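You operate a simulated robot arm through the tools that you are given. There is no shell and no other tool.

You run a simulated robot arm. Do the job below in one go: nothing can be reset, and whatever is moved stays where it is left.

TASK
Set pan, tilt and balance as the slate says, then press Set.

The check looks at the end state, three seconds after you hand in, the way a careful person would. Anything else that was tipped, shoved, dropped, spilled or broken makes it a failure.

THE ROBOT
A 7-joint arm with a two-finger parallel gripper, fixed in place. Base frame: the origin is at the foot of the arm, x ahead of it, y to its left, z up; the work surface is at about z = 880. Units: mm, rad, N and s.
Its first joint turns from -2.897 to 2.897 rad. Payload 3.43 kg.
Tool frame: the origin (TCP) lies between the finger pads and is the grasp point; the fingertips stand 30 mm ahead of it; z points along the fingers, y is the line along which they close. Largest opening 94 mm; finger width 28, thickness 10; the body of the gripper, 50 by 96 mm, starts 55 mm behind the TCP.
Orientation is told as [roll, pitch, yaw] about the base's x, y, z axes, in that order, counted from this pose: with the fingers straight down and closing along the base's y, the tool's x points along the base's -x, its y along +y and its z along -z.

THE INTERFACE
- The arm moves only by the tool step_arm. Its argument "deltas" is one flat list of numbers, 7 for each row, row after row: the shift along the tool's x, y, z in cm, then the turn, a rotation vector about the tool's x, y, z in rad, then the gripper command, from -1 (fully open) to 1 (shut), values between in proportion. In form: [dx, dy, dz, rx, ry, rz, jaw, dx, dy, dz, rx, ry, rz, jaw, ...]. A call has 1 to 20 rows; each row shifts and turns the commanded pose from where the row before left it, along the tool's axes as they then stand. Rows are played at 5 a second. More than 50 mm and 0.15 rad between two rows, or a gripper value outside its range, and nothing of the call is played. A pose out of reach is approached as far as the arm can. The call stops where the force on the tool passes 40 N (or 10 N more than at its start, if that is more) or the arm is blocked; 0.2 s more then pass. The fingers move at their own pace (about 45 mm/s each) and stop on an object; they squeeze with about 31 N. The grip force told is the motor's: it shows also when the fingers shut on nothing. Time passes only in rows, and 0.2 s behind the last, so rows that do not move let the fingers close. It gives the time, the measured TCP pose, the force on the tool (base axes), the opening and the grip force at its end, in the units of the frame above (readings bear some noise), with the torque about the TCP (base axes, N m) and any sound that the robot's microphone picked up.
- Cameras (640 x 400 px; columns grow to the right, rows downward): "scene" is fixed at [50.2, -649.1, 1486.3]; the picture's right is [0.87, -0.49, 0.00], its down [-0.16, -0.28, -0.95] and it looks along [0.47, 0.82, -0.32] (base axes); focal length 329 px, centre (320, 200). "wrist" rides on the gripper at [76, 14, -103] in the tool frame; the picture's right is [-0.18, 0.98, 0.00], its down [-0.75, -0.14, -0.64] and it looks along [-0.63, -0.12, 0.77] (tool axes); focal length 243 px, centre (320, 200). There is no depth. A picture from a camera that has moved, and an enlarged one, comes with that camera's place and axes in the base frame and with its lens.
- grab_frame(camera): a new picture of that camera. It takes no simulated time.
- zoom(camera, box): a new picture of the part [left, top, right, bottom] of that camera's present view, enlarged. It takes no simulated time.
- hand_in(): hands the job in; it is judged then, once.

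Places have to be worked out from the pictures, the camera data and where the tool is seen. Open the gripper and draw the arm clear of the work before you hand the job in, unless the task says otherwise.

The tools are called as a command line: name --argument value ..., lists and objects as JSON in quotes. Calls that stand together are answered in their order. step_arm: Moves the arm, as the interface text tells. Its arguments: {"type":"object","properties":{"deltas":{"type":"array","items":{"type":"number"}}},"required":["deltas"]} The other tools are called the same way: grab_frame (camera) takes a picture; zoom (camera, box) takes an enlarged picture of a part of a camera's view; hand_in () hands the job in.

At the start:

```text
time_s: 0.0
ee_pos: [497.6, 187.7, 1190.8]
tool_rot: [0.0, 0.001, -0.002]
contact_force: [0.0, -0.3, 0.7]
torque: [0.0, -0.01, -0.01]
grip_width: 94.1
grasp_force: 0.0
```

scene: 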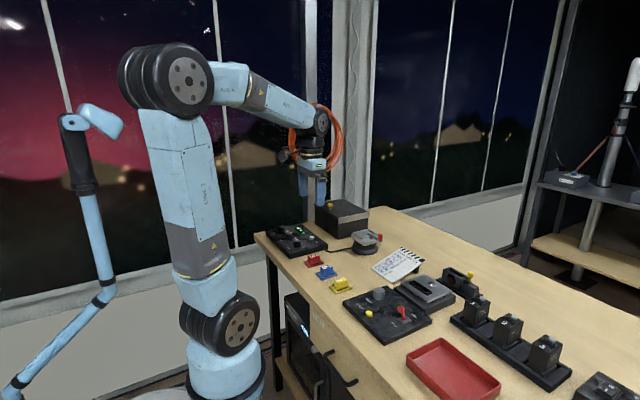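
wrist: 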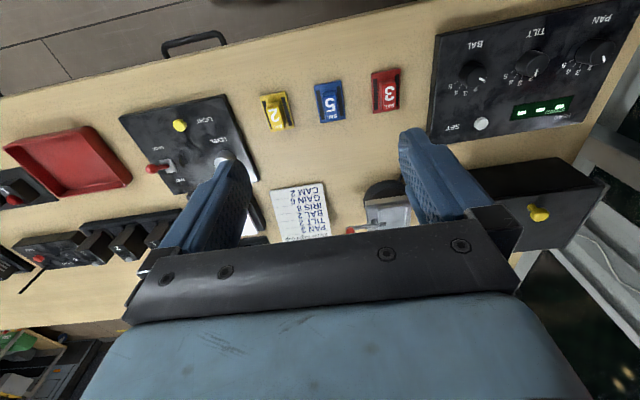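

I see a panel with PAN, TILT, BAL knobs and a SET button, and a slate. I zoom on both to read them.

zoom --camera "wrist" --box '[250, 160, 350, 250]'

zoom --camera "wrist" --box '[420, 0, 640, 150]'

zoom --camera "scene" --box '[360, 230, 440, 290]'

zoom --camera "scene" --box '[255, 210, 345, 270]'

```text
4.44 times, centred on (300, 205) of wrist
camera zoom: at [420.5, 201.8, 1294.8], right [0.18, 0.98, 0.0], down [0.75, -0.14, 0.64], along [0.63, -0.12, -0.77], focal length 1078 px, centre (409, 178)
```

zoom: 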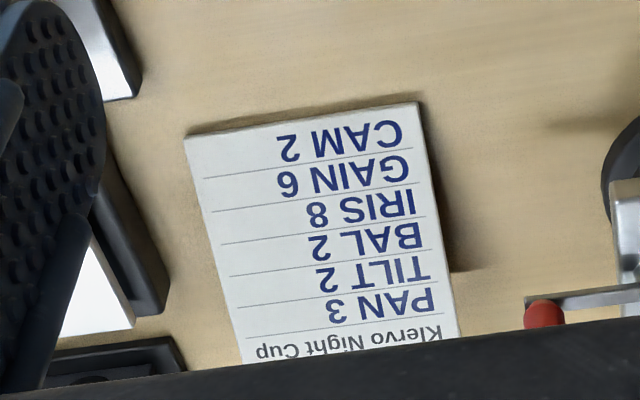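

```text
2.67 times, centred on (530, 75) of wrist
camera zoom: at [420.5, 201.8, 1294.8], right [0.18, 0.98, 0.0], down [0.75, -0.14, 0.64], along [0.63, -0.12, -0.77], focal length 647 px, centre (-240, 533)
```

zoom: 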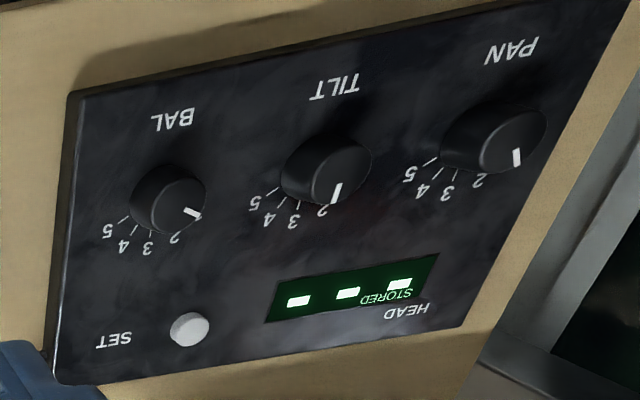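

```text
6.67 times, centred on (400, 260) of scene
camera zoom: at [50.2, -649.1, 1486.3], right [0.87, -0.49, 0.0], down [-0.16, -0.28, -0.95], along [0.47, 0.82, -0.32], focal length 2193 px, centre (-213, -200)
```

zoom: 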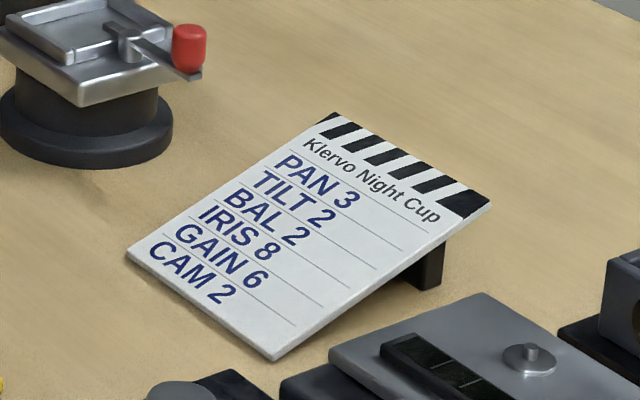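

```text
6.67 times, centred on (300, 240) of scene
camera zoom: at [50.2, -649.1, 1486.3], right [0.87, -0.49, 0.0], down [-0.16, -0.28, -0.95], along [0.47, 0.82, -0.32], focal length 2193 px, centre (453, -67)
```

zoom: 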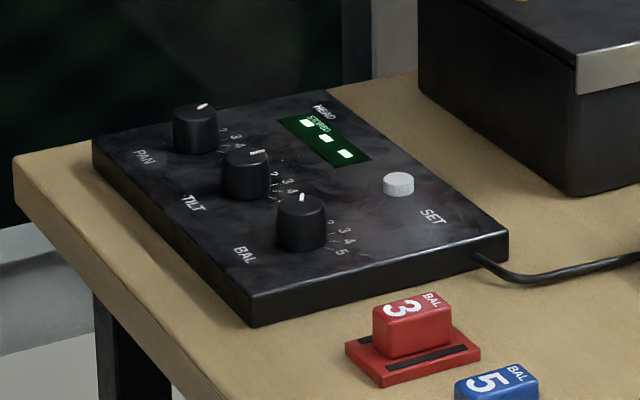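

The slate reads PAN 3, TILT 2, BAL 2. The knobs look to be near x≈537, y≈391/467/544, and I move the wrist camera over the panel to confirm the scale and pointers.

step_arm --deltas '[0, 2.8, 1, 0, 0, 0, -1, 0, 2.8, 1, 0, 0, 0, -1, 0, 2.8, 1, 0, 0, 0, -1, 0, 2.8, 1, 0, 0, 0, -1, 0, 2.8, 1, 0, 0, 0, -1, 0, 2.8, 1, 0, 0, 0, -1, 0, 2.8, 1, 0, 0, 0, -1, 0, 2.8, 1, 0, 0, 0, -1, 0, 2.8, 1, 0, 0, 0, -1, 0, 2.8, 1, 0, 0, 0, -1, 0, 0, 0, 0, 0, 0, -1, 0, 0, 0, 0, 0, 0, -1]'

grab_frame --camera "wrist"

zoom --camera "scene" --box '[290, 240, 380, 300]'

```text
time_s: 2.6
ee_pos: [497.7, 470.2, 1091.4]
tool_rot: [0.001, 0.001, 0.0]
contact_force: [-0.3, 0.4, 0.5]
torque: [-0.02, 0.0, -0.04]
grip_width: 94.1
grasp_force: 0.0
```

```text
taken
camera wrist: at [421.4, 483.3, 1194.6], right [0.18, 0.98, 0.0], down [0.75, -0.14, 0.64], along [0.63, -0.12, -0.77], focal length 243 px, centre (320, 200)
```

wrist: 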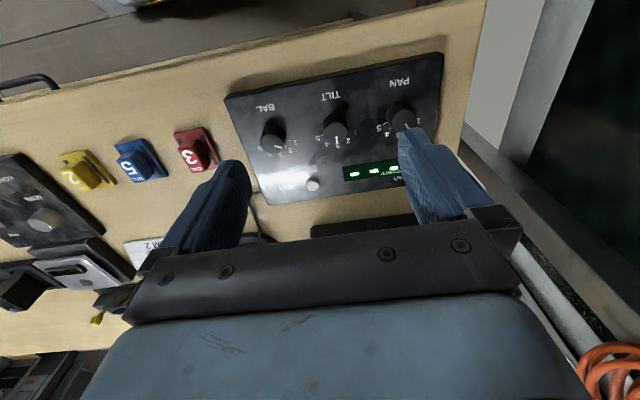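

```text
6.67 times, centred on (335, 270) of scene
camera zoom: at [50.2, -649.1, 1486.3], right [0.87, -0.49, 0.0], down [-0.16, -0.28, -0.95], along [0.47, 0.82, -0.32], focal length 2193 px, centre (220, -267)
```

zoom: 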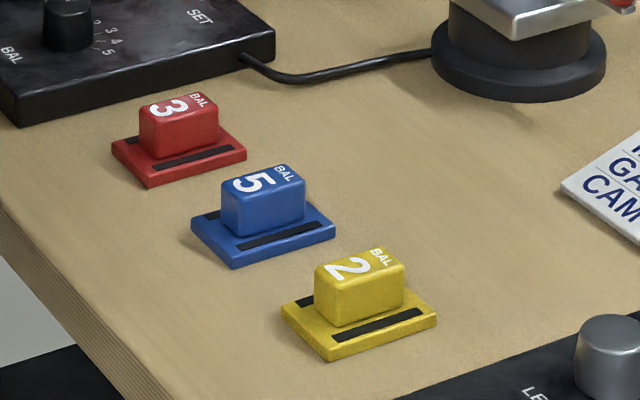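

zoom --camera "wrist" --box '[230, 60, 450, 200]'

zoom --camera "scene" --box '[260, 220, 320, 260]'

zoom --camera "scene" --box '[340, 260, 480, 350]'

```text
2.86 times, centred on (340, 130) of wrist
camera zoom: at [421.4, 483.3, 1194.6], right [0.18, 0.98, 0.0], down [0.75, -0.14, 0.64], along [0.63, -0.12, -0.77], focal length 693 px, centre (263, 400)
```

zoom: 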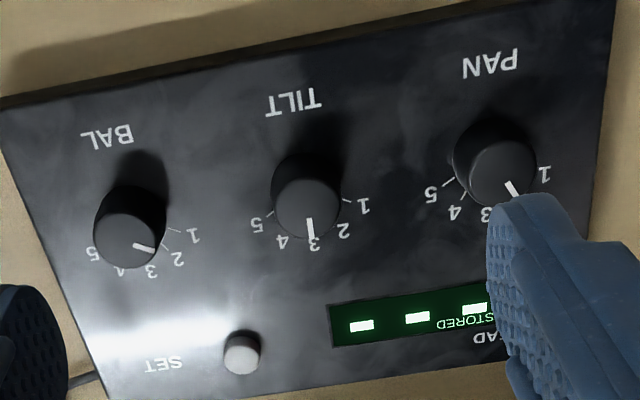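

```text
10.00 times, centred on (290, 240) of scene
camera zoom: at [50.2, -649.1, 1486.3], right [0.87, -0.49, 0.0], down [-0.16, -0.28, -0.95], along [0.47, 0.82, -0.32], focal length 3289 px, centre (620, -200)
```

zoom: 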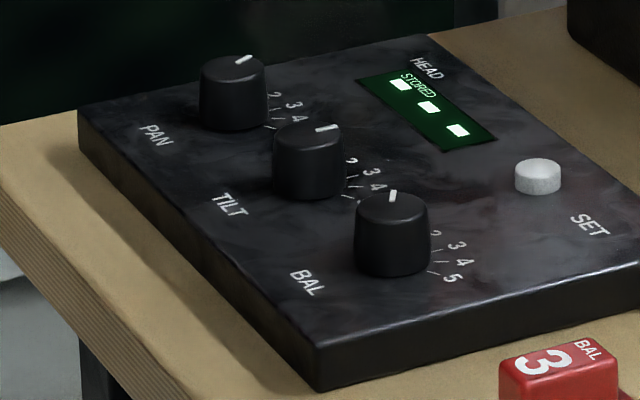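

```text
4.44 times, centred on (410, 305) of scene
camera zoom: at [50.2, -649.1, 1486.3], right [0.87, -0.49, 0.0], down [-0.16, -0.28, -0.95], along [0.47, 0.82, -0.32], focal length 1462 px, centre (-80, -267)
```

zoom: 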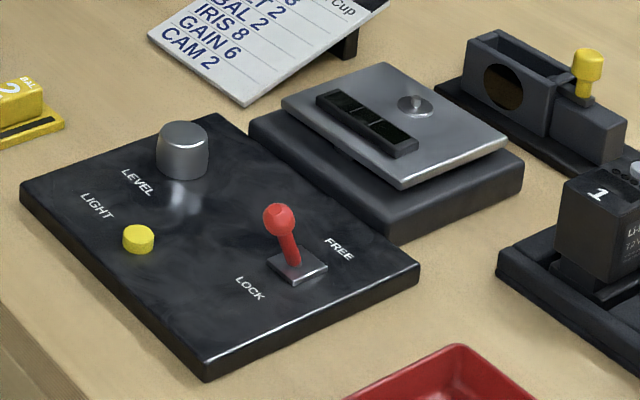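

The dials run 1 to 5 on the far side of each knob, increasing clockwise, and all three pointers appear to be at or between other values. I estimate the knob tops at x≈547, y≈400/479/558, z≈920. I move the camera nearly overhead for a better reading.

step_arm --deltas '[-1.5, 0.15, 1.5, 0, 0, 0, -1, -1.5, 0.15, 1.5, 0, 0, 0, -1, -1.5, 0.15, 1.5, 0, 0, 0, -1, -1.5, 0.15, 1.5, 0, 0, 0, -1, -1.5, 0.15, 1.5, 0, 0, 0, -1, -1.5, 0.15, 1.5, 0, 0, 0, -1, 0, 0, 0, 0, 0, 0, -1, 0, 0, 0, 0, 0, 0, -1]'

grab_frame --camera "wrist"

zoom --camera "wrist" --box '[180, 0, 460, 175]'

```text
time_s: 4.4
ee_pos: [586.5, 478.6, 1001.5]
tool_rot: [-0.001, 0.001, -0.001]
contact_force: [0.0, 0.1, -0.2]
torque: [0.01, 0.03, -0.02]
grip_width: 94.1
grasp_force: 0.1
```

```text
taken
camera wrist: at [510.7, 492.2, 1105.2], right [0.18, 0.98, 0.0], down [0.75, -0.14, 0.64], along [0.63, -0.12, -0.77], focal length 243 px, centre (320, 200)
```

wrist: 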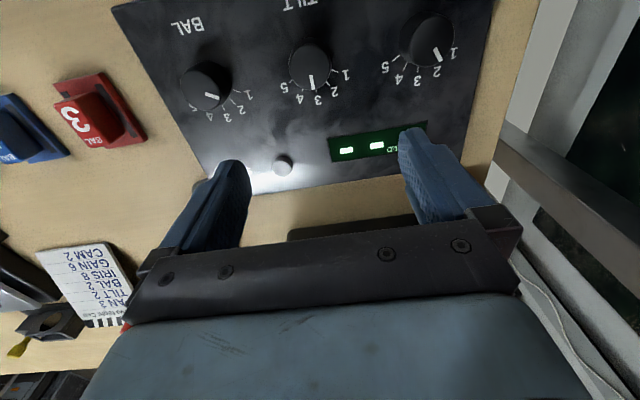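

```text
2.29 times, centred on (320, 88) of wrist
camera zoom: at [510.7, 492.2, 1105.2], right [0.18, 0.98, 0.0], down [0.75, -0.14, 0.64], along [0.63, -0.12, -0.77], focal length 555 px, centre (320, 457)
```

zoom: 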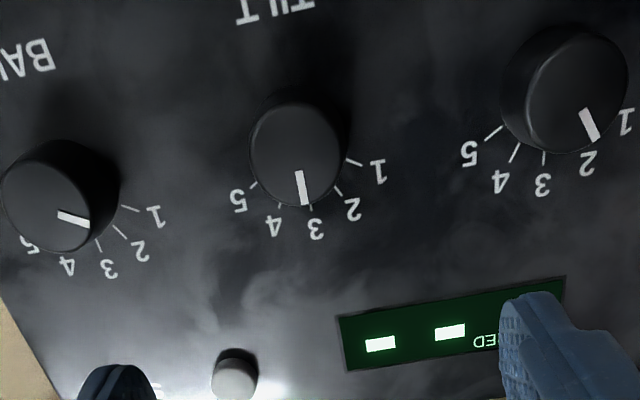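

Readings at 30° per mark: PAN is at 2, TILT at 3 and BAL at 1. PAN and BAL need a 30° clockwise turn and TILT needs 30° counter-clockwise. I start with TILT, moving above its centre at about (546, 479) with the jaws at about 50 mm.

step_arm --deltas '[1.35, 0, 0, 0, 0, 0, -0.06, 1.35, 0, 0, 0, 0, 0, -0.06, 1.35, 0, 0, 0, 0, 0, -0.06, 0, 0, 1.2, 0, 0, 0, -0.06, 0, 0, 1.2, 0, 0, 0, -0.06, 0, 0, 1.2, 0, 0, 0, -0.06, 0, 0, 0, 0, 0, 0, -0.06, 0, 0, 0, 0, 0, 0, -0.06]'

grab_frame --camera "wrist"

zoom --camera "wrist" --box '[200, 70, 440, 220]'

zoom --camera "scene" --box '[250, 200, 340, 260]'

```text
time_s: 6.2
ee_pos: [545.5, 476.9, 967.5]
tool_rot: [-0.002, 0.001, 0.001]
contact_force: [-0.4, 0.4, 0.1]
torque: [0.01, 0.0, -0.01]
grip_width: 49.4
grasp_force: 0.1
```

```text
taken
camera wrist: at [470.2, 490.2, 1069.5], right [0.18, 0.98, 0.0], down [0.75, -0.14, 0.64], along [0.63, -0.12, -0.77], focal length 243 px, centre (320, 200)
```

wrist: 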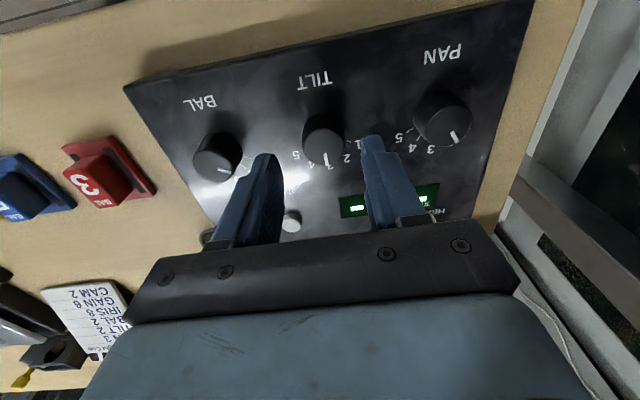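

```text
2.67 times, centred on (320, 145) of wrist
camera zoom: at [470.2, 490.2, 1069.5], right [0.18, 0.98, 0.0], down [0.75, -0.14, 0.64], along [0.63, -0.12, -0.77], focal length 647 px, centre (320, 347)
```

zoom: 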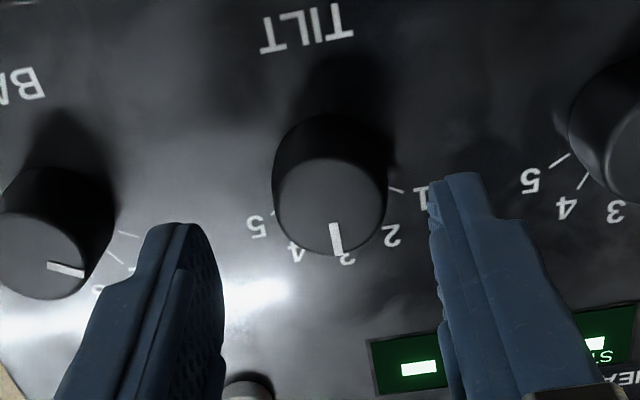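

```text
6.67 times, centred on (295, 230) of scene
camera zoom: at [50.2, -649.1, 1486.3], right [0.87, -0.49, 0.0], down [-0.16, -0.28, -0.95], along [0.47, 0.82, -0.32], focal length 2193 px, centre (487, 0)
```

zoom: 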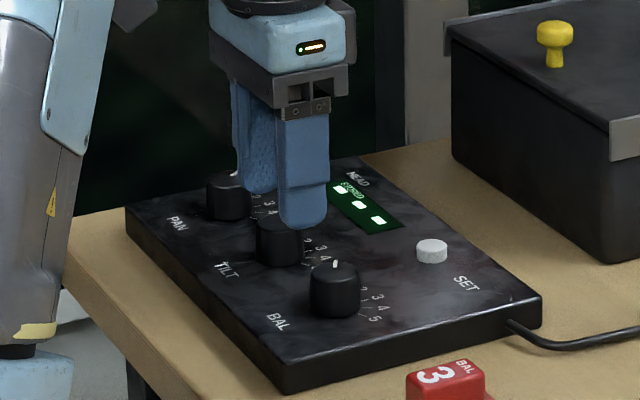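

The view confirms the TILT knob centre at about (547, 479). I shift +2 mm in y, lower to z≈935, then close gently on the knob.

step_arm --deltas '[-0.1, 0.18, 0.8, 0, 0, 0, -0.06, 0, 0, 0.8, 0, 0, 0, -0.06, 0, 0, 0.8, 0, 0, 0, -0.06, 0, 0, 0.8, 0, 0, 0, -0.06, 0, 0, 0, 0, 0, 0, -0.06, 0, 0, 0, 0, 0, 0, 0.2, 0, 0, 0, 0, 0, 0, 0.5, 0, 0, 0, 0, 0, 0, 0.6, 0, 0, 0, 0, 0, 0, 0.6]'

zoom --camera "scene" --box '[250, 200, 340, 260]'

grab_frame --camera "wrist"

```text
time_s: 8.2
ee_pos: [547.0, 479.2, 934.6]
tool_rot: [0.001, 0.001, 0.0]
contact_force: [0.4, 3.0, -1.8]
torque: [0.17, -0.14, -0.02]
grip_width: 29.5
grasp_force: 45.3
```

```text
6.67 times, centred on (295, 230) of scene
camera zoom: at [50.2, -649.1, 1486.3], right [0.87, -0.49, 0.0], down [-0.16, -0.28, -0.95], along [0.47, 0.82, -0.32], focal length 2193 px, centre (487, 0)
```

zoom: 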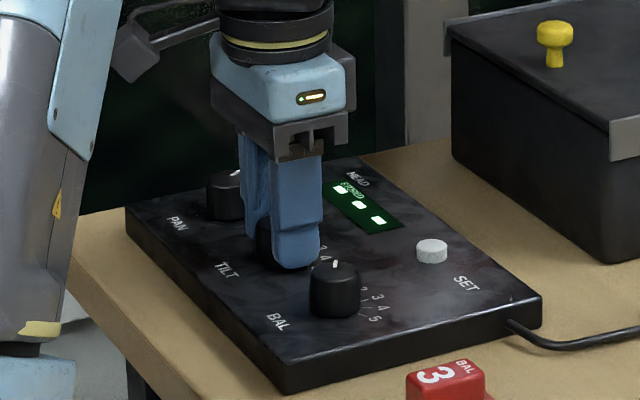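

```text
taken
camera wrist: at [470.9, 493.0, 1037.9], right [0.18, 0.98, 0.0], down [0.75, -0.14, 0.64], along [0.63, -0.12, -0.77], focal length 243 px, centre (320, 200)
```

wrist: 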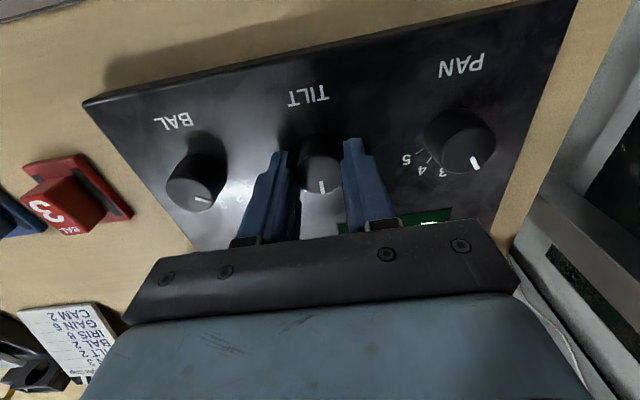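

The knob is held at 29.5 mm with low side force. I now turn TILT 30° counter-clockwise, which is -0.524 rad about tool z, in small rows.

step_arm --deltas '[0, 0, 0, 0, 0, -0.0873, 0.6, 0, 0, 0, 0, 0, -0.0873, 0.6, 0, 0, 0, 0, 0, -0.0873, 0.6, 0, 0, 0, 0, 0, -0.0873, 0.6, 0, 0, 0, 0, 0, -0.0873, 0.6, 0, 0, 0, 0, 0, -0.0873, 0.6, 0, 0, 0, 0, 0, 0, 0.6, 0, 0, 0, 0, 0, 0, 0.6]'

grab_frame --camera "wrist"

zoom --camera "wrist" --box '[220, 80, 420, 205]'

```text
time_s: 10.0
ee_pos: [546.3, 480.8, 935.5]
tool_rot: [-0.001, -0.001, 0.524]
contact_force: [11.4, 21.2, 9.8]
torque: [0.91, -0.65, -0.04]
grip_width: 29.1
grasp_force: 45.3
```

```text
taken
camera wrist: at [473.5, 453.7, 1037.8], right [-0.33, 0.94, 0.0], down [0.72, 0.25, 0.64], along [0.61, 0.21, -0.77], focal length 243 px, centre (320, 200)
```

wrist: 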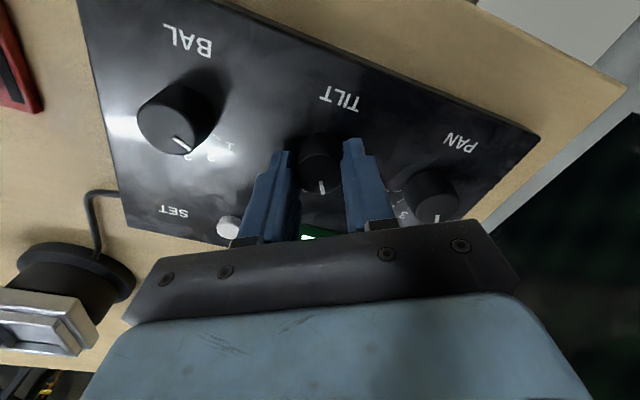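

```text
3.20 times, centred on (320, 142) of wrist
camera zoom: at [473.5, 453.7, 1037.8], right [-0.33, 0.94, 0.0], down [0.72, 0.25, 0.64], along [0.61, 0.21, -0.77], focal length 776 px, centre (320, 384)
```

zoom: 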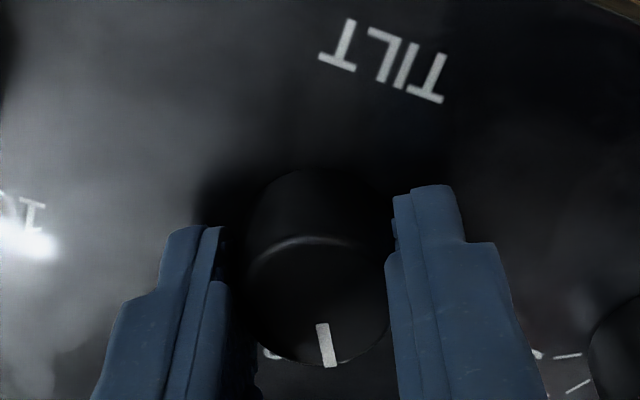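

The knob turned with the gripper. I open to 50 mm, lift to z≈970 and look again at the pointer and the panel's position.

step_arm --deltas '[0, 0, 0, 0, 0, 0, 0.3, 0, 0, 0, 0, 0, 0, -0.06, 0, 0, 0, 0, 0, 0, -0.06, 0, 0, -1.5, 0, 0, 0, -0.06, 0, 0, -2.0, 0, 0, 0, -0.06, 0, 0, 0, 0, 0, 0.0873, -0.06, 0, 0, 0, 0, 0, 0.0873, -0.06, 0, 0, 0, 0, 0, 0.0873, -0.06, 0, 0, 0, 0, 0, 0.0873, -0.06, 0, 0, 0, 0, 0, 0.0873, -0.06, 0, 0, 0, 0, 0, 0.0873, -0.06, 0, 0, 0, 0, 0, 0, -0.06, 0, 0, 0, 0, 0, 0, -0.06]'

zoom --camera "wrist" --box '[180, 60, 480, 247]'

zoom --camera "scene" --box '[250, 200, 340, 260]'

```text
time_s: 12.8
ee_pos: [547.2, 480.1, 968.3]
tool_rot: [0.0, 0.0, -0.003]
contact_force: [-0.7, -0.7, -1.3]
torque: [0.03, -0.03, -0.02]
grip_width: 50.0
grasp_force: 0.0
```

```text
2.13 times, centred on (330, 154) of wrist
camera zoom: at [471.1, 493.0, 1071.9], right [0.19, 0.98, 0.0], down [0.75, -0.14, 0.64], along [0.63, -0.12, -0.77], focal length 518 px, centre (299, 299)
```

zoom: 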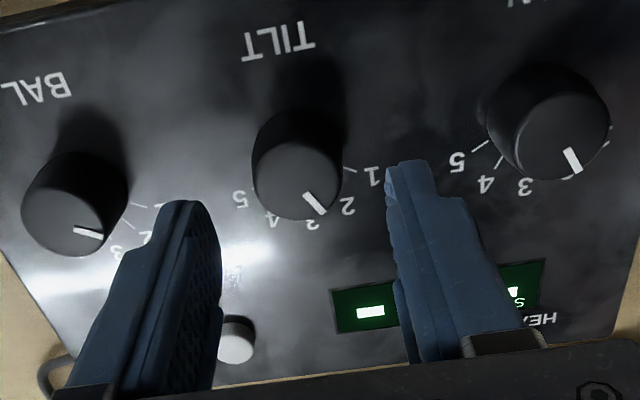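

```text
6.67 times, centred on (295, 230) of scene
camera zoom: at [50.2, -649.1, 1486.3], right [0.87, -0.49, 0.0], down [-0.16, -0.28, -0.95], along [0.47, 0.82, -0.32], focal length 2193 px, centre (487, 0)
```

zoom: 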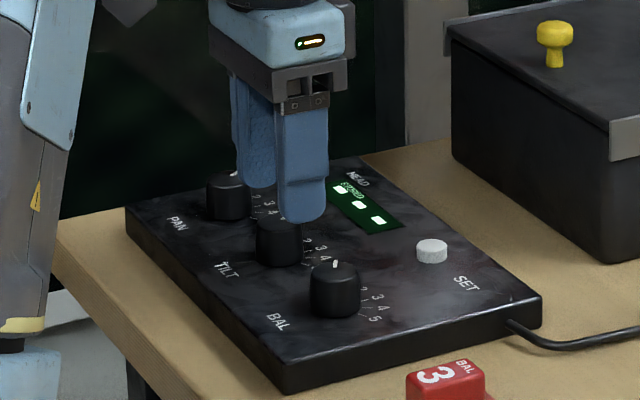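

The panel has not moved and TILT's pointer is now near 2. I move across to above PAN at y≈559 and check the centring there.

step_arm --deltas '[0, 1.3, -0.3, 0, 0, 0, -0.06, 0, 1.3, 0, 0, 0, 0, -0.06, 0, 1.3, 0, 0, 0, 0, -0.06, 0, 1.3, 0, 0, 0, 0, -0.06, 0, 1.3, 0, 0, 0, 0, -0.06, 0.1, 1.4, 0.3, 0, 0, 0, -0.06, 0, 0, 0, 0, 0, 0, -0.06, 0, 0, 0, 0, 0, 0, -0.06]'

grab_frame --camera "wrist"

zoom --camera "wrist" --box '[180, 60, 420, 210]'

grab_frame --camera "scene"

```text
time_s: 14.6
ee_pos: [545.6, 561.0, 966.8]
tool_rot: [0.0, -0.003, 0.0]
contact_force: [-1.0, -1.1, 0.2]
torque: [-0.05, -0.01, 0.01]
grip_width: 49.9
grasp_force: 0.0
```

```text
taken
camera wrist: at [469.7, 573.5, 1071.1], right [0.18, 0.98, 0.0], down [0.75, -0.14, 0.64], along [0.63, -0.12, -0.77], focal length 243 px, centre (320, 200)
```

wrist: 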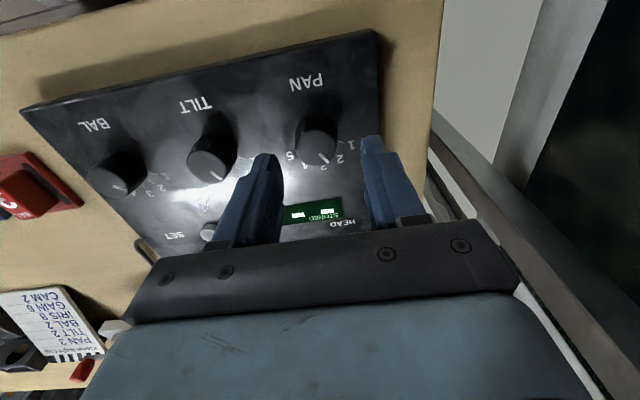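

```text
2.67 times, centred on (300, 135) of wrist
camera zoom: at [469.7, 573.5, 1071.1], right [0.18, 0.98, 0.0], down [0.75, -0.14, 0.64], along [0.63, -0.12, -0.77], focal length 647 px, centre (373, 373)
```

zoom: 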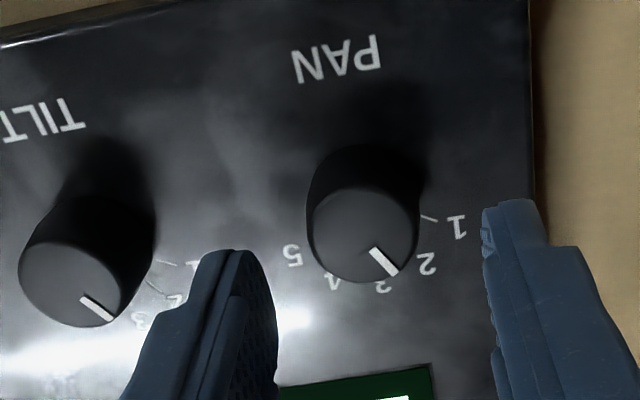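

```text
taken
```

scene: 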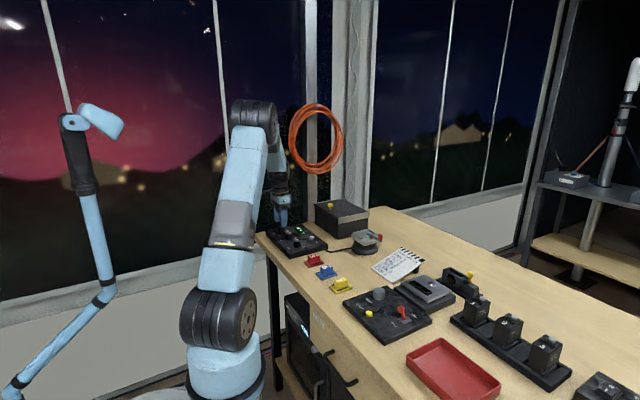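

By the knob's place relative to the tool axis in this picture, PAN sits about 2.2 mm toward -y and 1 mm toward +x. I correct for that, lower to z≈934 and check before closing.

step_arm --deltas '[-0.1, -0.22, 0, 0, 0, 0, -0.06, 0, 0, 0.8, 0, 0, 0, -0.06, 0, 0, 0.8, 0, 0, 0, -0.06, 0, 0, 0.8, 0, 0, 0, -0.06, 0, 0, 0.8, 0, 0, 0, -0.06, 0, 0, 0, 0, 0, 0, -0.06, 0, 0, 0, 0, 0, 0, -0.06]'

zoom --camera "wrist" --box '[200, 80, 440, 230]'

```text
time_s: 16.2
ee_pos: [548.9, 557.4, 936.4]
tool_rot: [-0.002, 0.001, 0.002]
contact_force: [0.7, 0.1, 0.5]
torque: [0.0, 0.0, 0.0]
grip_width: 49.8
grasp_force: 0.1
```

```text
2.67 times, centred on (320, 155) of wrist
camera zoom: at [471.9, 570.6, 1040.2], right [0.18, 0.98, 0.0], down [0.75, -0.14, 0.64], along [0.63, -0.12, -0.77], focal length 647 px, centre (320, 320)
```

zoom: 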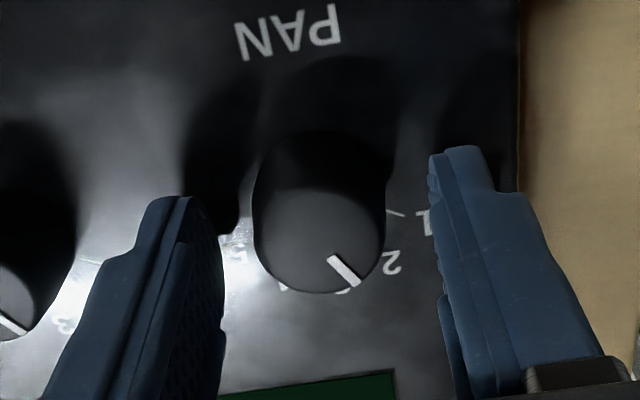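

The knob is now centred between the fingers. I close on it and turn PAN 30° clockwise (+0.524 about tool z).

step_arm --deltas '[0, 0, 0, 0, 0, 0, 0.2, 0, 0, 0, 0, 0, 0, 0.5, 0, 0, 0, 0, 0, 0, 0.6, 0, 0, 0, 0, 0, 0, 0.6, 0, 0, 0, 0, 0, 0.0873, 0.6, 0, 0, 0, 0, 0, 0.0873, 0.6, 0, 0, 0, 0, 0, 0.0873, 0.6, 0, 0, 0, 0, 0, 0.0873, 0.6, 0, 0, 0, 0, 0, 0.0873, 0.6, 0, 0, 0, 0, 0, 0.0873, 0.6, 0, 0, 0, 0, 0, 0, 0.6, 0, 0, 0, 0, 0, 0, 0.6]'

zoom --camera "wrist" --box '[200, 80, 440, 230]'

```text
time_s: 18.8
ee_pos: [547.2, 556.1, 935.9]
tool_rot: [0.0, 0.001, -0.525]
contact_force: [5.7, 4.3, 5.5]
torque: [0.1, -0.24, -0.07]
grip_width: 29.0
grasp_force: 45.1
```

```text
2.67 times, centred on (320, 155) of wrist
camera zoom: at [488.8, 605.6, 1040.3], right [0.65, 0.76, 0.0], down [0.58, -0.5, 0.64], along [0.49, -0.42, -0.77], focal length 647 px, centre (320, 320)
```

zoom: 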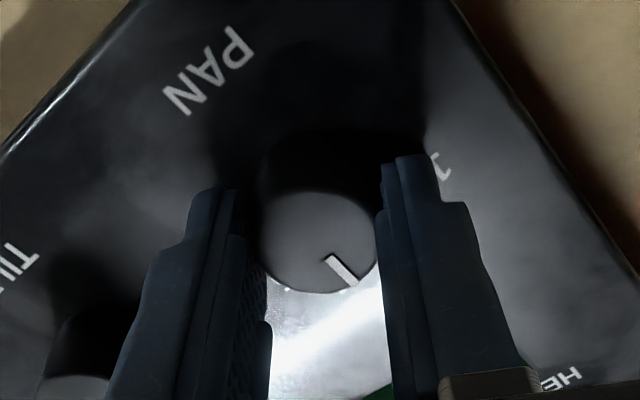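

PAN turned with the gripper and low side force. I release, lift, turn back, and go to the overhead viewpoint to read the dials.

step_arm --deltas '[0, 0, 0, 0, 0, 0, 0.3, 0, 0, 0, 0, 0, 0, -0.06, 0, 0, 0, 0, 0, 0, -0.06, 0, 0, -1.5, 0, 0, 0, -0.06, 0, 0, -2.0, 0, 0, 0, -0.06, 0, 0, -1, 0, 0, 0.0, -0.06, 0, 0, -1, 0, 0, -0.1309, -0.06, 0, 0, -1, 0, 0, -0.1309, -0.06, 0, 0, 0, 0, 0, -0.1309, -0.06, 0, 0, 0, 0, 0, -0.1309, -0.06, -1, -2, 0, 0, 0, 0, -1, -1, -2, 0, 0, 0, 0, -1, -1, -2, 0, 0, 0, 0, -1, -1, -1.7, 0, 0, 0, 0, -1, 0, 0, 0, 0, 0, 0, -1, 0, 0, 0, 0, 0, 0, -1]'

zoom --camera "wrist" --box '[180, 0, 460, 175]'

```text
time_s: 22.2
ee_pos: [588.6, 478.8, 1003.1]
tool_rot: [0.001, 0.001, -0.002]
contact_force: [-0.7, 0.2, 0.5]
torque: [0.03, 0.02, -0.02]
grip_width: 94.0
grasp_force: 0.0
```

```text
2.29 times, centred on (320, 88) of wrist
camera zoom: at [512.5, 491.6, 1107.1], right [0.18, 0.98, 0.0], down [0.75, -0.14, 0.64], along [0.63, -0.12, -0.77], focal length 555 px, centre (320, 457)
```

zoom: 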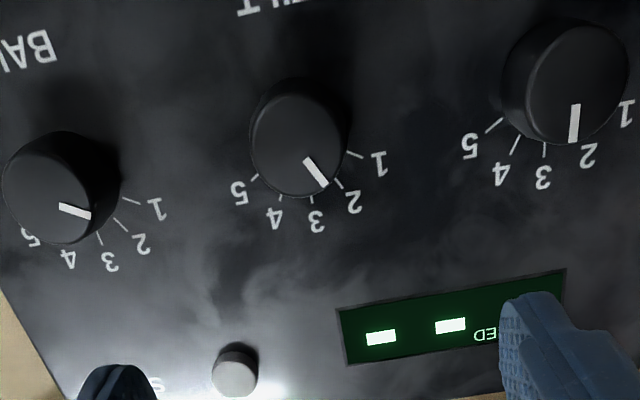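

PAN points to 3. I zoom in more to measure TILT's angle precisely.

zoom --camera "wrist" --box '[280, 25, 360, 110]'

zoom --camera "wrist" --box '[380, 0, 470, 95]'

zoom --camera "wrist" --box '[170, 40, 270, 130]'

```text
4.71 times, centred on (320, 68) of wrist
camera zoom: at [512.5, 491.6, 1107.1], right [0.18, 0.98, 0.0], down [0.75, -0.14, 0.64], along [0.63, -0.12, -0.77], focal length 1142 px, centre (320, 824)
```

zoom: 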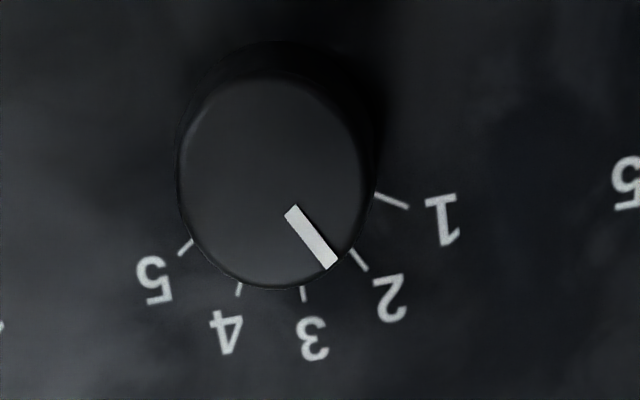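

```text
4.21 times, centred on (425, 48) of wrist
camera zoom: at [512.5, 491.6, 1107.1], right [0.18, 0.98, 0.0], down [0.75, -0.14, 0.64], along [0.63, -0.12, -0.77], focal length 1022 px, centre (-122, 842)
```

zoom: 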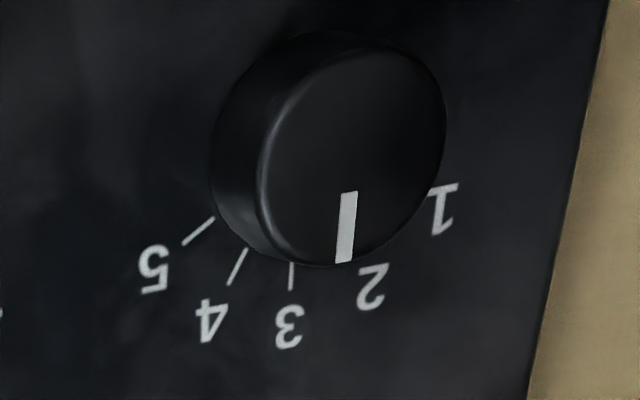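

```text
4.44 times, centred on (220, 85) of wrist
camera zoom: at [512.5, 491.6, 1107.1], right [0.18, 0.98, 0.0], down [0.75, -0.14, 0.64], along [0.63, -0.12, -0.77], focal length 1078 px, centre (764, 711)
```

zoom: 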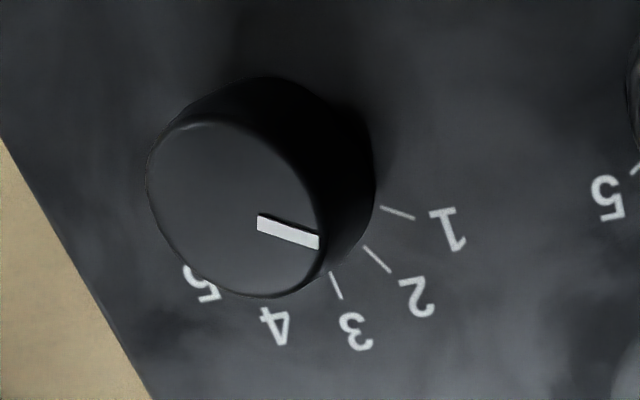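

TILT measures about 28° (mark 2 at 30°) and PAN about 1° (mark 3 at 0°), so both are right. Now I move over BAL at about (547, 400).

step_arm --deltas '[1.0, -2, 0, 0, 0, 0, -0.06, 1.0, -2, 0, 0, 0, 0, -0.06, 1.0, -2, 0, 0, 0, 0, -0.06, 1.1, -1.8, 0, 0, 0, 0, -0.06, 0, 0, 1.1, 0, 0, 0, -0.06, 0, 0, 1.1, 0, 0, 0, -0.06, 0, 0, 1.1, 0, 0, 0, -0.06, 0, 0, 0, 0, 0, 0, -0.06, 0, 0, 0, 0, 0, 0, -0.06]'

zoom --camera "wrist" --box '[200, 70, 440, 220]'

```text
time_s: 24.2
ee_pos: [546.7, 399.2, 967.8]
tool_rot: [-0.002, -0.002, 0.0]
contact_force: [-0.1, 1.2, -0.7]
torque: [0.0, 0.03, 0.02]
grip_width: 50.0
grasp_force: 0.0
```

```text
2.67 times, centred on (320, 145) of wrist
camera zoom: at [470.3, 412.9, 1071.4], right [0.18, 0.98, 0.0], down [0.75, -0.14, 0.64], along [0.63, -0.12, -0.77], focal length 647 px, centre (320, 347)
```

zoom: 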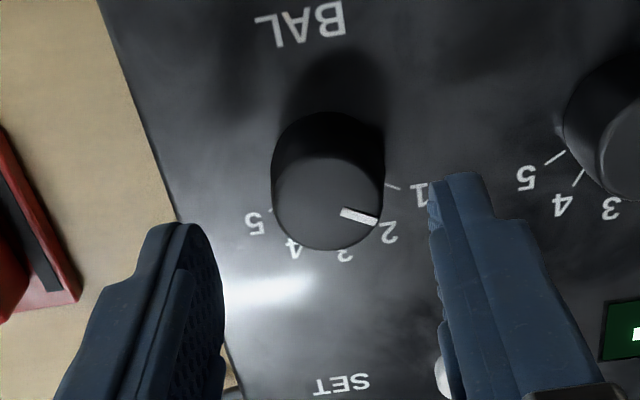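

BAL's knob is 2 mm toward +y of the tool axis. I correct, lower to z≈935 and check before closing.

step_arm --deltas '[0, 0.2, 0, 0, 0, 0, -0.06, 0, 0, 0.8, 0, 0, 0, -0.06, 0, 0, 0.8, 0, 0, 0, -0.06, 0, 0, 0.8, 0, 0, 0, -0.06, 0, 0, 0.8, 0, 0, 0, -0.06, 0, 0, 0, 0, 0, 0, -0.06, 0, 0, 0, 0, 0, 0, -0.06]'

zoom --camera "wrist" --box '[200, 80, 440, 230]'

```text
time_s: 25.8
ee_pos: [545.1, 402.8, 936.6]
tool_rot: [0.001, 0.002, -0.001]
contact_force: [0.3, 0.3, 0.2]
torque: [-0.03, 0.0, -0.03]
grip_width: 49.7
grasp_force: 0.1
```

```text
2.67 times, centred on (320, 155) of wrist
camera zoom: at [469.6, 415.8, 1040.1], right [0.18, 0.98, 0.0], down [0.75, -0.14, 0.64], along [0.63, -0.12, -0.77], focal length 647 px, centre (320, 320)
```

zoom: 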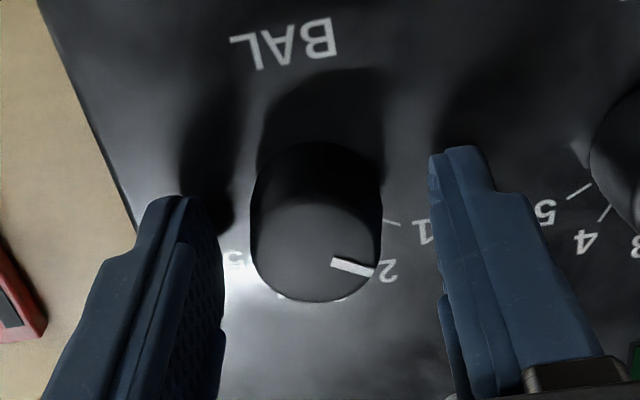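

It is nearly centred; I trim by about 0.8 mm, close, and turn BAL 30° clockwise.

step_arm --deltas '[-0.08, -0.08, 0, 0, 0, 0, -0.06, 0, 0, 0, 0, 0, 0, 0.2, 0, 0, 0, 0, 0, 0, 0.5, 0, 0, 0, 0, 0, 0, 0.6, 0, 0, 0, 0, 0, 0, 0.6, 0, 0, 0, 0, 0, 0.0873, 0.6, 0, 0, 0, 0, 0, 0.0873, 0.6, 0, 0, 0, 0, 0, 0.0873, 0.6, 0, 0, 0, 0, 0, 0.0873, 0.6, 0, 0, 0, 0, 0, 0.0873, 0.6, 0, 0, 0, 0, 0, 0.0873, 0.6, 0, 0, 0, 0, 0, 0, 0.6, 0, 0, 0, 0, 0, 0, 0.6]'

zoom --camera "wrist" --box '[200, 80, 440, 230]'

```text
time_s: 28.6
ee_pos: [546.8, 401.6, 936.7]
tool_rot: [-0.004, 0.002, -0.526]
contact_force: [-14.7, -21.4, -19.5]
torque: [-0.77, 0.33, 0.02]
grip_width: 29.2
grasp_force: 45.3
```

```text
2.67 times, centred on (320, 155) of wrist
camera zoom: at [487.9, 450.9, 1040.1], right [0.65, 0.76, 0.0], down [0.58, -0.5, 0.64], along [0.48, -0.42, -0.77], focal length 647 px, centre (320, 320)
```

zoom: 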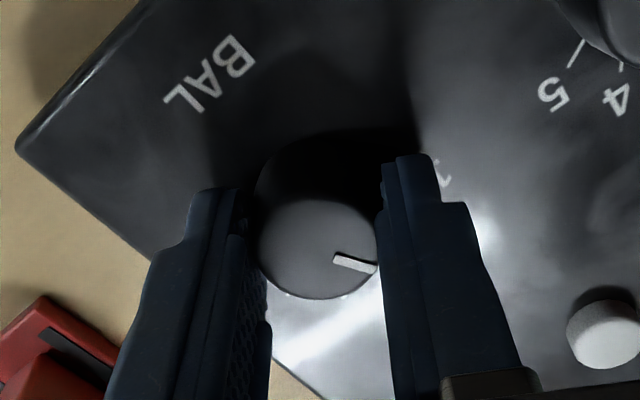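

BAL turned with the gripper. I release slowly, lift, turn back and go to the overhead viewpoint to check all three.

step_arm --deltas '[0, 0, 0, 0, 0, 0, 0.3, 0, 0, 0, 0, 0, 0, -0.06, 0, 0, 0, 0, 0, 0, -0.06, 0, 0, -1.5, 0, 0, 0, -0.06, 0, 0, -2.0, 0, 0, 0, -0.06, 0, 0, -1, 0, 0, 0.0, -0.06, 0, 0, -1, 0, 0, -0.1309, -0.06, 0, 0, -1, 0, 0, -0.1309, -0.06, 0, 0, 0, 0, 0, -0.1309, -0.06, 0, 0, 0, 0, 0, -0.1309, -0.06, -1, 1.5, 0, 0, 0, 0, -1, -1, 1.5, 0, 0, 0, 0, -1, -1, 1, 0, 0, 0, 0, -1, -1, 1, 0, 0, 0, 0, -1, 0, 0, 0, 0, 0, 0, -1, 0, 0, 0, 0, 0, 0, -1]'

grab_frame --camera "wrist"

zoom --camera "wrist" --box '[210, 10, 310, 120]'

zoom --camera "wrist" --box '[300, 0, 500, 120]'

```text
time_s: 32.0
ee_pos: [586.8, 453.1, 1003.1]
tool_rot: [0.0, 0.001, 0.0]
contact_force: [0.8, 0.5, -1.0]
torque: [0.04, -0.01, -0.02]
grip_width: 94.1
grasp_force: 0.0
```

```text
taken
camera wrist: at [511.2, 466.7, 1105.4], right [0.18, 0.98, 0.0], down [0.75, -0.14, 0.64], along [0.63, -0.12, -0.77], focal length 243 px, centre (320, 200)
```

wrist: 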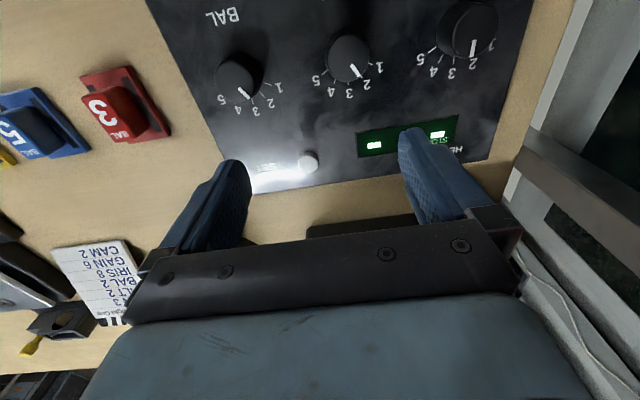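

```text
3.64 times, centred on (260, 65) of wrist
camera zoom: at [511.2, 466.7, 1105.4], right [0.18, 0.98, 0.0], down [0.75, -0.14, 0.64], along [0.63, -0.12, -0.77], focal length 882 px, centre (538, 691)
```

zoom: 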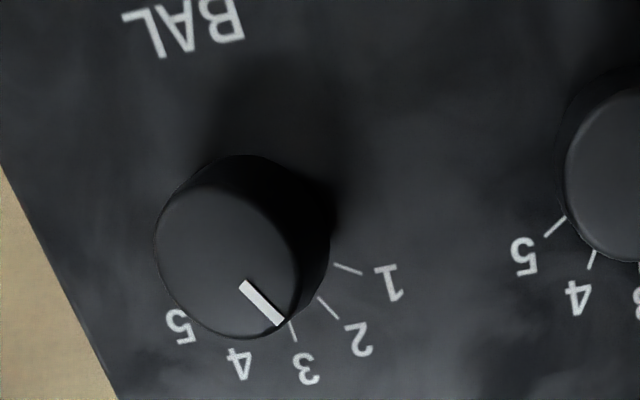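

```text
3.20 times, centred on (400, 60) of wrist
camera zoom: at [511.2, 466.7, 1105.4], right [0.18, 0.98, 0.0], down [0.75, -0.14, 0.64], along [0.63, -0.12, -0.77], focal length 776 px, centre (64, 648)
```

zoom: 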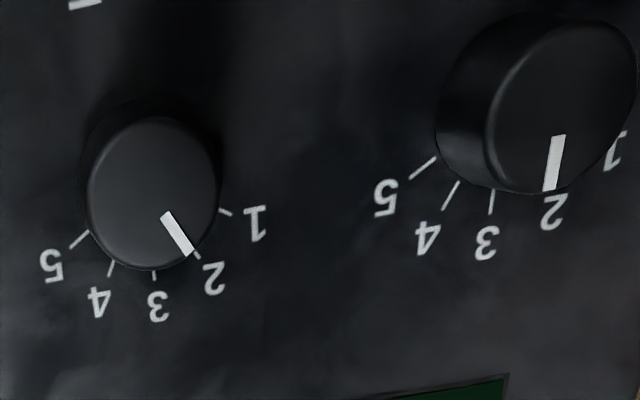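

PAN ≈ 3, TILT ≈ 2 and BAL ≈ 2 are all confirmed. SET is about 39 mm in +x and 19 mm in -y from the tool, so I shut the fingers, move over it, and lower to about 10 mm above.

step_arm --deltas '[-1.3, -0.65, 0, 0, 0, 0, 1, -1.3, -0.65, 0, 0, 0, 0, 1, -1.3, -0.6, 0, 0, 0, 0, 1, 0, 0, 0, 0, 0, 0, 1, 0, 0, 0, 0, 0, 0, 1, 0, 0, 0, 0, 0, 0, 1, 0, 0, 1.5, 0, 0, 0, 1, 0, 0, 1.5, 0, 0, 0, 1, 0, 0, 1.5, 0, 0, 0, 1, 0, 0, 0.8, 0, 0, 0, 1, 0, 0, 0, 0, 0, 0, 1, 0, 0, 0, 0, 0, 0, 1]'

zoom --camera "wrist" --box '[220, 100, 420, 225]'

zoom --camera "scene" --box '[260, 200, 350, 260]'

```text
time_s: 34.6
ee_pos: [625.8, 434.3, 947.2]
tool_rot: [0.0, 0.0, 0.001]
contact_force: [-0.3, -1.0, 0.6]
torque: [0.0, -0.02, 0.06]
grip_width: 0.1
grasp_force: 30.7
```

```text
3.20 times, centred on (320, 162) of wrist
camera zoom: at [549.3, 447.3, 1050.3], right [0.18, 0.98, 0.0], down [0.75, -0.14, 0.64], along [0.63, -0.12, -0.77], focal length 776 px, centre (320, 320)
```

zoom: 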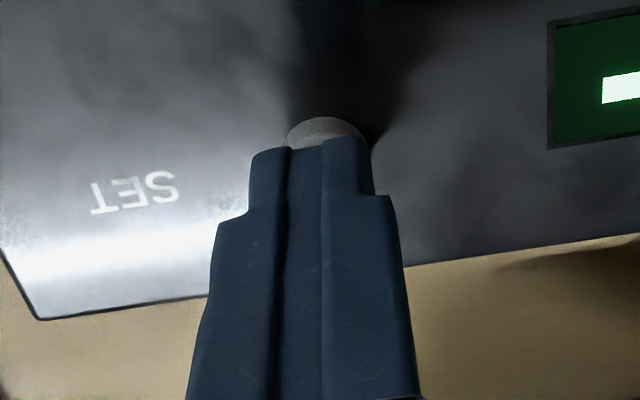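

```text
6.67 times, centred on (305, 230) of scene
camera zoom: at [50.2, -649.1, 1486.3], right [0.87, -0.49, 0.0], down [-0.16, -0.28, -0.95], along [0.47, 0.82, -0.32], focal length 2193 px, centre (420, 0)
```

zoom: 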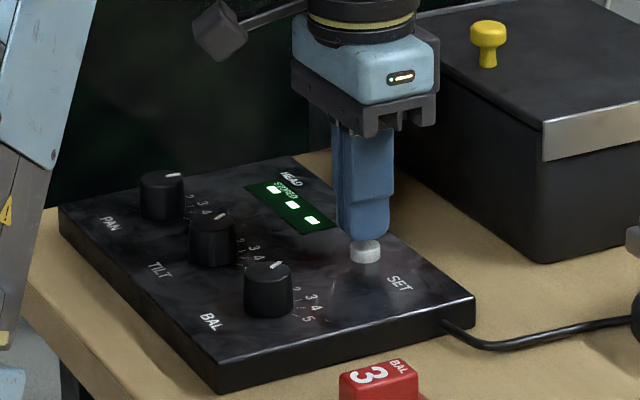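

The fingertips sit above the button, about 10 mm up. I trim 1–2 mm and press down in small steps while watching force and sound.

step_arm --deltas '[0.15, 0.1, 0, 0, 0, 0, 1, 0, 0, 0.4, 0, 0, 0, 1, 0, 0, 0.3, 0, 0, 0, 1, 0, 0, 0.1, 0, 0, 0, 1, 0, 0, 0.1, 0, 0, 0, 1, 0, 0, 0.1, 0, 0, 0, 1, 0, 0, 0.1, 0, 0, 0, 1, 0, 0, 0.1, 0, 0, 0, 1, 0, 0, 0.1, 0, 0, 0, 1]'

zoom --camera "scene" --box '[260, 200, 350, 260]'

```text
time_s: 36.6
ee_pos: [624.6, 434.3, 935.5]
tool_rot: [-0.001, 0.0, -0.001]
contact_force: [1.2, -0.4, 2.8]
torque: [-0.01, -0.09, -0.03]
grip_width: 0.0
grasp_force: 31.1
heard: click
```

```text
6.67 times, centred on (305, 230) of scene
camera zoom: at [50.2, -649.1, 1486.3], right [0.87, -0.49, 0.0], down [-0.16, -0.28, -0.95], along [0.47, 0.82, -0.32], focal length 2193 px, centre (420, 0)
```

zoom: 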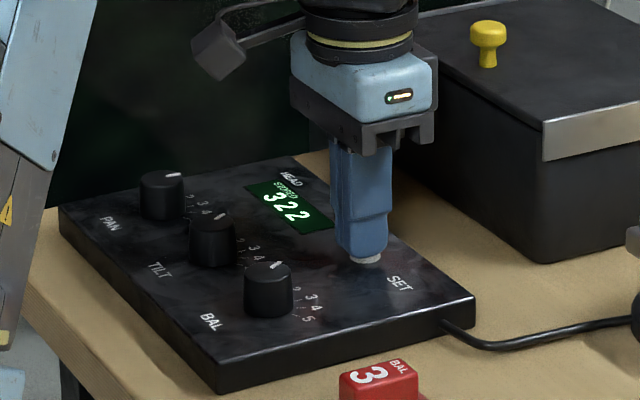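

A click was heard and the display now shows "3 2 2" stored, as the slate says. I lift straight up, open the gripper and draw clear.

step_arm --deltas '[0, 0, -1, 0, 0, 0, 1, 0, 0, -2, 0, 0, 0, 1, 0, 0, -3, 0, 0, 0, 1, 0, 0, -3, 0, 0, 0, 0, 0, 0, -3, 0, 0, 0, -1, 0, 0, -3, 0, 0, 0, -1, 0, 0, -3, 0, 0, 0, -1, 1.5, -2.5, -2, 0, 0, 0, -1, 1.5, -2.5, -2, 0, 0, 0, -1, 1.5, -2.5, -1, 0, 0, 0, -1, 1.5, -2.5, 0, 0, 0, 0, -1, 1.5, -2.5, 0, 0, 0, 0, -1, 1.5, -2.5, 0, 0, 0, 0, -1, 0, 0, 0, 0, 0, 0, -1, 0, 0, 0, 0, 0, 0, -1]'

zoom --camera "scene" --box '[250, 200, 340, 260]'

grab_frame --camera "scene"

```text
time_s: 39.8
ee_pos: [534.1, 285.9, 1165.1]
tool_rot: [-0.001, 0.002, 0.001]
contact_force: [-0.5, -0.5, 0.4]
torque: [-0.01, 0.01, 0.01]
grip_width: 94.1
grasp_force: 0.1
```

```text
6.67 times, centred on (295, 230) of scene
camera zoom: at [50.2, -649.1, 1486.3], right [0.87, -0.49, 0.0], down [-0.16, -0.28, -0.95], along [0.47, 0.82, -0.32], focal length 2193 px, centre (487, 0)
```

zoom: 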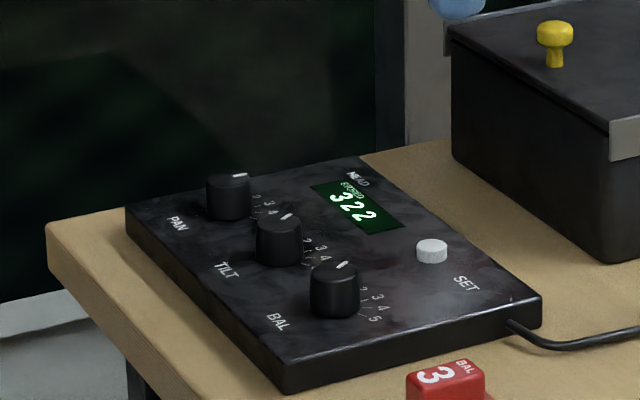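

```text
taken
```

scene: 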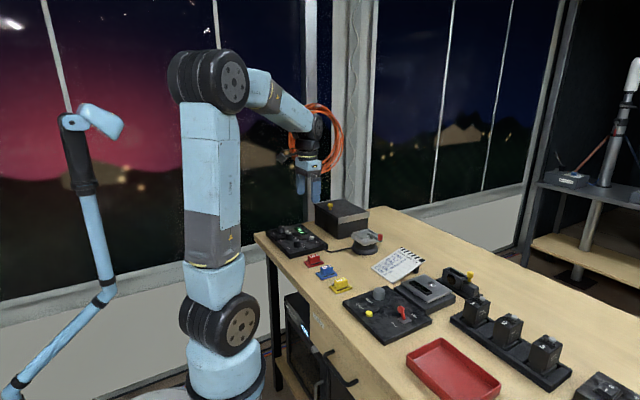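

The display holds 3-2-2 for PAN, TILT and BAL, matching the slate. Nothing else was moved, and the arm is clear with its gripper open, so I hand in.

hand_in

```text
The job is handed in.
```

PAN is set to 3, TILT to 2 and BAL to 2, as the slate says. I then pressed Set: it clicked, and the panel display now reads 3 2 2 under "Stored".

- **Knob positions:** before pressing Set, all three pointers measured within about 3° of their marks, which are 30° apart.
- **Surroundings:** in the final scene picture nothing else on the table appears to have moved. The gripper is open and the arm is clear of the table.
- **BAL blocks:** three loose coloured blocks marked "BAL" lie beside the panel. I took "balance" to mean the BAL knob on the panel, so I left the blocks where they were.
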